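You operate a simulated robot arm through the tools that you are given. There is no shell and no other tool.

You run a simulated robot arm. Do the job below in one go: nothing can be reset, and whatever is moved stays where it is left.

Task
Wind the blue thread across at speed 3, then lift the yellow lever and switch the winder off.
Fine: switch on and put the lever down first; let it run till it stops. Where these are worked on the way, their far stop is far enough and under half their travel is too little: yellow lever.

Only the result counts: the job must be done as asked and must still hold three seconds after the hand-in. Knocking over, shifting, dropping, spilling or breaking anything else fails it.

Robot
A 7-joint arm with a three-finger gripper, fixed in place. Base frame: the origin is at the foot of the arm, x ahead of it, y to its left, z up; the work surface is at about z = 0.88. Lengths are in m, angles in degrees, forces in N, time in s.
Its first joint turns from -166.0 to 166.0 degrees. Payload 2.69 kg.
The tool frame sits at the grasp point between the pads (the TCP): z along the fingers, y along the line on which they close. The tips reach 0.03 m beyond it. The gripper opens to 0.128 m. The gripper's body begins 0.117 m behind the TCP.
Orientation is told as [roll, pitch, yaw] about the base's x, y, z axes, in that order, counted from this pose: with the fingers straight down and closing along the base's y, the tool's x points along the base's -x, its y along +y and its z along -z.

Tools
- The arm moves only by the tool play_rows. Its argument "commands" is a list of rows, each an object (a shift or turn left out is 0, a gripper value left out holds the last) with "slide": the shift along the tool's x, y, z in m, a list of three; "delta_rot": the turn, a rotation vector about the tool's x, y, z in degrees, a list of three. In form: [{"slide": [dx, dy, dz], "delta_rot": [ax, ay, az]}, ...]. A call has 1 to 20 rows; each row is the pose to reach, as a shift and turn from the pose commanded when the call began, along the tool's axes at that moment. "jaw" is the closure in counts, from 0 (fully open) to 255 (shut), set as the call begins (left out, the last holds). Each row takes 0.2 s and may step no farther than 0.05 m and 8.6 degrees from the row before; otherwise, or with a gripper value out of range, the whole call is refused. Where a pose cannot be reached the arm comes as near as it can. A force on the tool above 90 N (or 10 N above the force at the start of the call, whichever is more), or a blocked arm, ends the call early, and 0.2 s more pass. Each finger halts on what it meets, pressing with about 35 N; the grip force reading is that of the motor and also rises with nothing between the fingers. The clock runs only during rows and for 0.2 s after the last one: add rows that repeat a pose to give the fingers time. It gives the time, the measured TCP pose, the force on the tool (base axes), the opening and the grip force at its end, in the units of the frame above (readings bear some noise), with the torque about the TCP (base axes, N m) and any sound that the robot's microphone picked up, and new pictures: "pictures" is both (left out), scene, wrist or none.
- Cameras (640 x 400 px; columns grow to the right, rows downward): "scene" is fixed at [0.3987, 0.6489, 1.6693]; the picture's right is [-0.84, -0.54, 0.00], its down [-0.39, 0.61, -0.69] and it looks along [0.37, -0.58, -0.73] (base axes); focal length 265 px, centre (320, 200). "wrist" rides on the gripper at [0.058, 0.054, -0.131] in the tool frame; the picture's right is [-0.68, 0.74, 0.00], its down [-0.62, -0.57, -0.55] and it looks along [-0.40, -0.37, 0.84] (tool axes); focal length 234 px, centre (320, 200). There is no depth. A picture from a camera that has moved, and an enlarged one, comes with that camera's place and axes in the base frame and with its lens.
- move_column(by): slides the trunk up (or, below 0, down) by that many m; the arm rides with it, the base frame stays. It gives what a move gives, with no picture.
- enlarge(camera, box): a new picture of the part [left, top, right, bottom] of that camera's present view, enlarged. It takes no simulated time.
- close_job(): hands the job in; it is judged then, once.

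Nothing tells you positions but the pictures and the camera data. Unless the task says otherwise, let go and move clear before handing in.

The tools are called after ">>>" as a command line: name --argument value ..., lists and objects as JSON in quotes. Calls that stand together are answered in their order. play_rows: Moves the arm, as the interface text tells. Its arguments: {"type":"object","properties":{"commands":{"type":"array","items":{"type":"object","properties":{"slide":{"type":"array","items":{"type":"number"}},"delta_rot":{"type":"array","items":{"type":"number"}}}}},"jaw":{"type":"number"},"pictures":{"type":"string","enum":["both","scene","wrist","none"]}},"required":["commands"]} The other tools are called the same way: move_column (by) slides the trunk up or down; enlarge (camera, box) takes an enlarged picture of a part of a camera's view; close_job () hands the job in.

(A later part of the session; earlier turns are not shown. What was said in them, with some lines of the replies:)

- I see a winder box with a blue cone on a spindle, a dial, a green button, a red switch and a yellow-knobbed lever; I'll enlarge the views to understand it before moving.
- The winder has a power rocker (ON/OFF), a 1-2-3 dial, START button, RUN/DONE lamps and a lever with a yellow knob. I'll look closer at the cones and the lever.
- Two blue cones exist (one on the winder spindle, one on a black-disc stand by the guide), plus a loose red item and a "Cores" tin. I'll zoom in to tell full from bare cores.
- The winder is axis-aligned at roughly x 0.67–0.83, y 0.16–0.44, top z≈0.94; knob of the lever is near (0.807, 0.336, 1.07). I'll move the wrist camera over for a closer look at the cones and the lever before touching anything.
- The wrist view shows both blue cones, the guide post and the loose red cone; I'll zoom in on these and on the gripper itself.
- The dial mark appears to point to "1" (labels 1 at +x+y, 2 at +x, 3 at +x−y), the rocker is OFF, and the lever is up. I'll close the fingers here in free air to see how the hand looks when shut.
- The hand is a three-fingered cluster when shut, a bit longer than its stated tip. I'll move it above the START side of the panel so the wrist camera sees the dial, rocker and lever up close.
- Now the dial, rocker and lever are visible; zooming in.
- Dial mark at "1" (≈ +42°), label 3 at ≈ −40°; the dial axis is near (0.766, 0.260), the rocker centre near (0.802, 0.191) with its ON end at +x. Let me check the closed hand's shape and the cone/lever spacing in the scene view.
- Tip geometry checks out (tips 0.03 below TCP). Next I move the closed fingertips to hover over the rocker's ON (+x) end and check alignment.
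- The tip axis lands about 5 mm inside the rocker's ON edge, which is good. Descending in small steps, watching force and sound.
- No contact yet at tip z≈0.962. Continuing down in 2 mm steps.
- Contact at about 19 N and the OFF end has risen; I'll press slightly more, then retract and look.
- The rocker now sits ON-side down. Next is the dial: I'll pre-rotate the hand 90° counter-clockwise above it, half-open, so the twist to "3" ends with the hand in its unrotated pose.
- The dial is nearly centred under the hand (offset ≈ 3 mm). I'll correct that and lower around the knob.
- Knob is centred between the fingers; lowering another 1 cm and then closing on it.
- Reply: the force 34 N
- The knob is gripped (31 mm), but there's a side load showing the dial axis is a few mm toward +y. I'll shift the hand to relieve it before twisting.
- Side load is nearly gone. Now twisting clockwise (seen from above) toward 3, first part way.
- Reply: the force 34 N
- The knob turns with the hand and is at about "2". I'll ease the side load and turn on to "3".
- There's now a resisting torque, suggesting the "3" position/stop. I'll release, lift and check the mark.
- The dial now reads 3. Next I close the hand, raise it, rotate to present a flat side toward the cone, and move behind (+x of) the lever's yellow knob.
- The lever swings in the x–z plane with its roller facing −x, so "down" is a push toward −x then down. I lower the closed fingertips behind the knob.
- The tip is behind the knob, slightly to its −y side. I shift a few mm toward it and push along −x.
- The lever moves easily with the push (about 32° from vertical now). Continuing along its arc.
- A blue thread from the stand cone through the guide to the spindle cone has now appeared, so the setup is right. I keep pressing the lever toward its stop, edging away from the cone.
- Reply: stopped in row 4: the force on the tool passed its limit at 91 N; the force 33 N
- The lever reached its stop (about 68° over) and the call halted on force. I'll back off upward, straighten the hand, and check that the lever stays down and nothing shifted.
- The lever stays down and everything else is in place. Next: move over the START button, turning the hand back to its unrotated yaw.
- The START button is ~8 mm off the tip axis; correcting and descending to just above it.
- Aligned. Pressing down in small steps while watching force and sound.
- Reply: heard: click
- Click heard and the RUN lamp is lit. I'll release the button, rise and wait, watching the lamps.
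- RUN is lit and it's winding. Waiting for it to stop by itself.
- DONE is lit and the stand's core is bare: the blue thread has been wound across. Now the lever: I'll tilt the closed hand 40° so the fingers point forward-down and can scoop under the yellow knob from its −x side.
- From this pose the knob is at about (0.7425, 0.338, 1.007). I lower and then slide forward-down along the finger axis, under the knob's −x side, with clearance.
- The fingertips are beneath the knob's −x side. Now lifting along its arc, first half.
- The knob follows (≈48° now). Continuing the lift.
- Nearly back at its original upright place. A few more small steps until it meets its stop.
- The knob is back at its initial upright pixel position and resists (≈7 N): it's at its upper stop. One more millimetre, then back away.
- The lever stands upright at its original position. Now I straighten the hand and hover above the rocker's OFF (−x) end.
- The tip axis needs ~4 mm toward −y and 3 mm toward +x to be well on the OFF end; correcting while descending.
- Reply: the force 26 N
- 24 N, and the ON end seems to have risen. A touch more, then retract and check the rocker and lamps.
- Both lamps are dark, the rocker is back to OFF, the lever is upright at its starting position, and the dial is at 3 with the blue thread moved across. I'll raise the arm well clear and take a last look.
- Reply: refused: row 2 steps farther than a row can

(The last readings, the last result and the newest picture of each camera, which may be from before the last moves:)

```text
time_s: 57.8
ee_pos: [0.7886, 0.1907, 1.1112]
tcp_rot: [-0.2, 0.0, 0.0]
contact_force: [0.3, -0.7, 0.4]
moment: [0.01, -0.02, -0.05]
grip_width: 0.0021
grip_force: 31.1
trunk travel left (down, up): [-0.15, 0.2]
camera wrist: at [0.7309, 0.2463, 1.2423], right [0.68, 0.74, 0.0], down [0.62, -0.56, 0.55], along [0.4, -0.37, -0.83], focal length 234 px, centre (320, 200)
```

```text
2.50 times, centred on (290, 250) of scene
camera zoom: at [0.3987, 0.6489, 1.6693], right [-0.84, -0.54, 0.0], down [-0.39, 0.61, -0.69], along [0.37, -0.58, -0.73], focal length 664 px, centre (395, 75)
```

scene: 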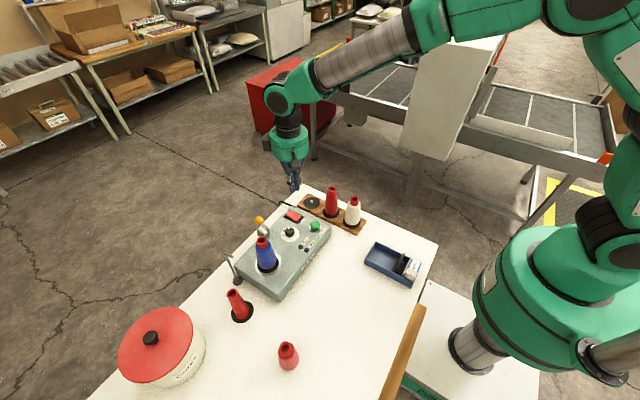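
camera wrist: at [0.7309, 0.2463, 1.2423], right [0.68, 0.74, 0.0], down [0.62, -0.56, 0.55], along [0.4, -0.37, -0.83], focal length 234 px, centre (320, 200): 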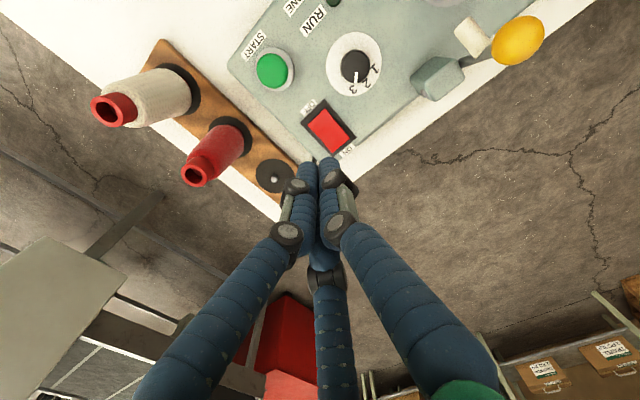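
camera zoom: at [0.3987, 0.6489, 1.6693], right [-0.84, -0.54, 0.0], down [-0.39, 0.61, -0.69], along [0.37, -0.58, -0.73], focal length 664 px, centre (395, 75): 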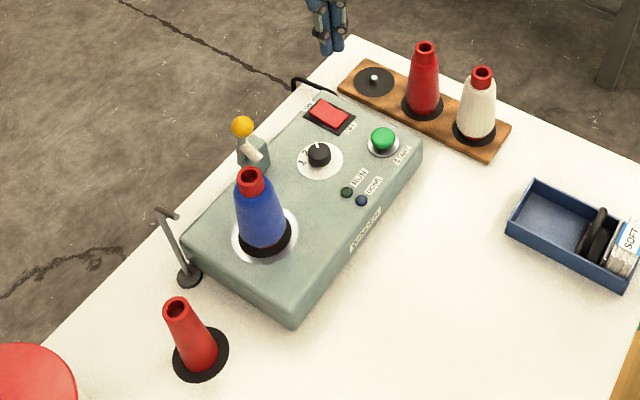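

The scene matches the initial layout, apart from the wound-off supply core and the dial at 3. That move was refused for too large a step, so I'll retreat in smaller ones.

>>> play_rows --commands '[{"slide": [0, 0, -0.04]}, {"slide": [0, 0, -0.08]}, {"slide": [0, 0, -0.12]}, {"slide": [0.03, -0.01, -0.14]}, {"slide": [0.06, -0.03, -0.15]}, {"slide": [0.09, -0.05, -0.15]}, {"slide": [0.09, -0.05, -0.15]}]'

>>> enlarge --camera "scene" --box '[210, 170, 370, 330]'

```text
time_s: 59.4
ee_pos: [0.6974, 0.1438, 1.2609]
tcp_rot: [-0.2, -0.1, 0.0]
contact_force: [-0.1, -0.7, 0.3]
moment: [0.01, -0.04, -0.01]
grip_width: 0.0023
grip_force: 31.5
trunk travel left (down, up): [-0.15, 0.2]
camera wrist: at [0.6385, 0.1982, 1.391], right [0.68, 0.74, 0.0], down [0.62, -0.56, 0.55], along [0.41, -0.37, -0.83], focal length 234 px, centre (320, 200)
```

scene: 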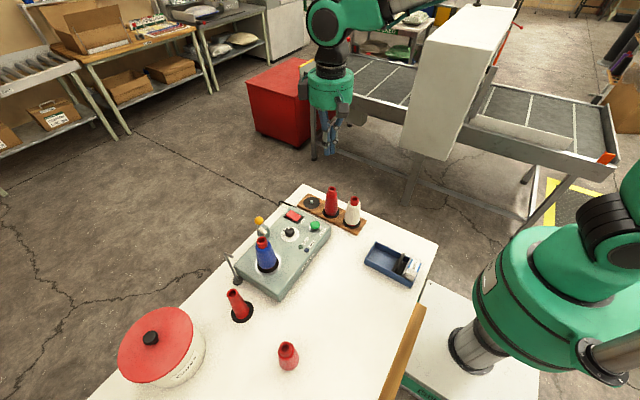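
wrist: 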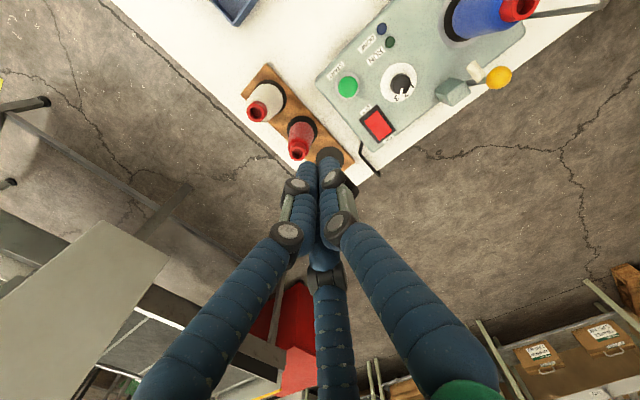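

```text
2.50 times, centred on (290, 250) of scene
camera zoom: at [0.3987, 0.6489, 1.6693], right [-0.84, -0.54, 0.0], down [-0.39, 0.61, -0.69], along [0.37, -0.58, -0.73], focal length 664 px, centre (395, 75)
```

zoom: 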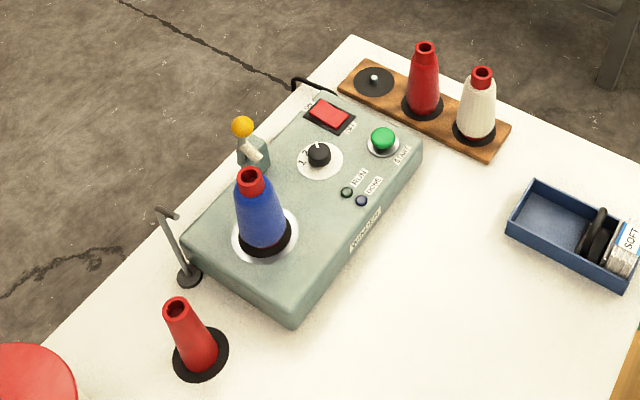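

The arm is clear of everything. The thread is wound across at speed 3, the lever is up, the winder is off, and nothing else looks moved, so I'm handing in.

>>> close_job

```text
The job is handed in.
```

The blue thread is wound across at speed 3. The yellow lever is back up and the winder is switched off.

- **Run:** I switched the winder on, turned the dial from 1 to 3, put the lever down to its stop and pressed START. The winder ran until the DONE lamp came on, and the supply core on the stand was then bare.
- **Finish:** I lifted the lever to its upper stop, where it had started, then pressed the rocker to OFF. Both lamps went dark.
- **Force:** Pushing the lever down, the arm hit its force limit (91 N) at the stop and halted. In the last pictures the winder and everything else on the table look where they were.

The dial was left at 3. The job is handed in, but I was not shown the verdict.
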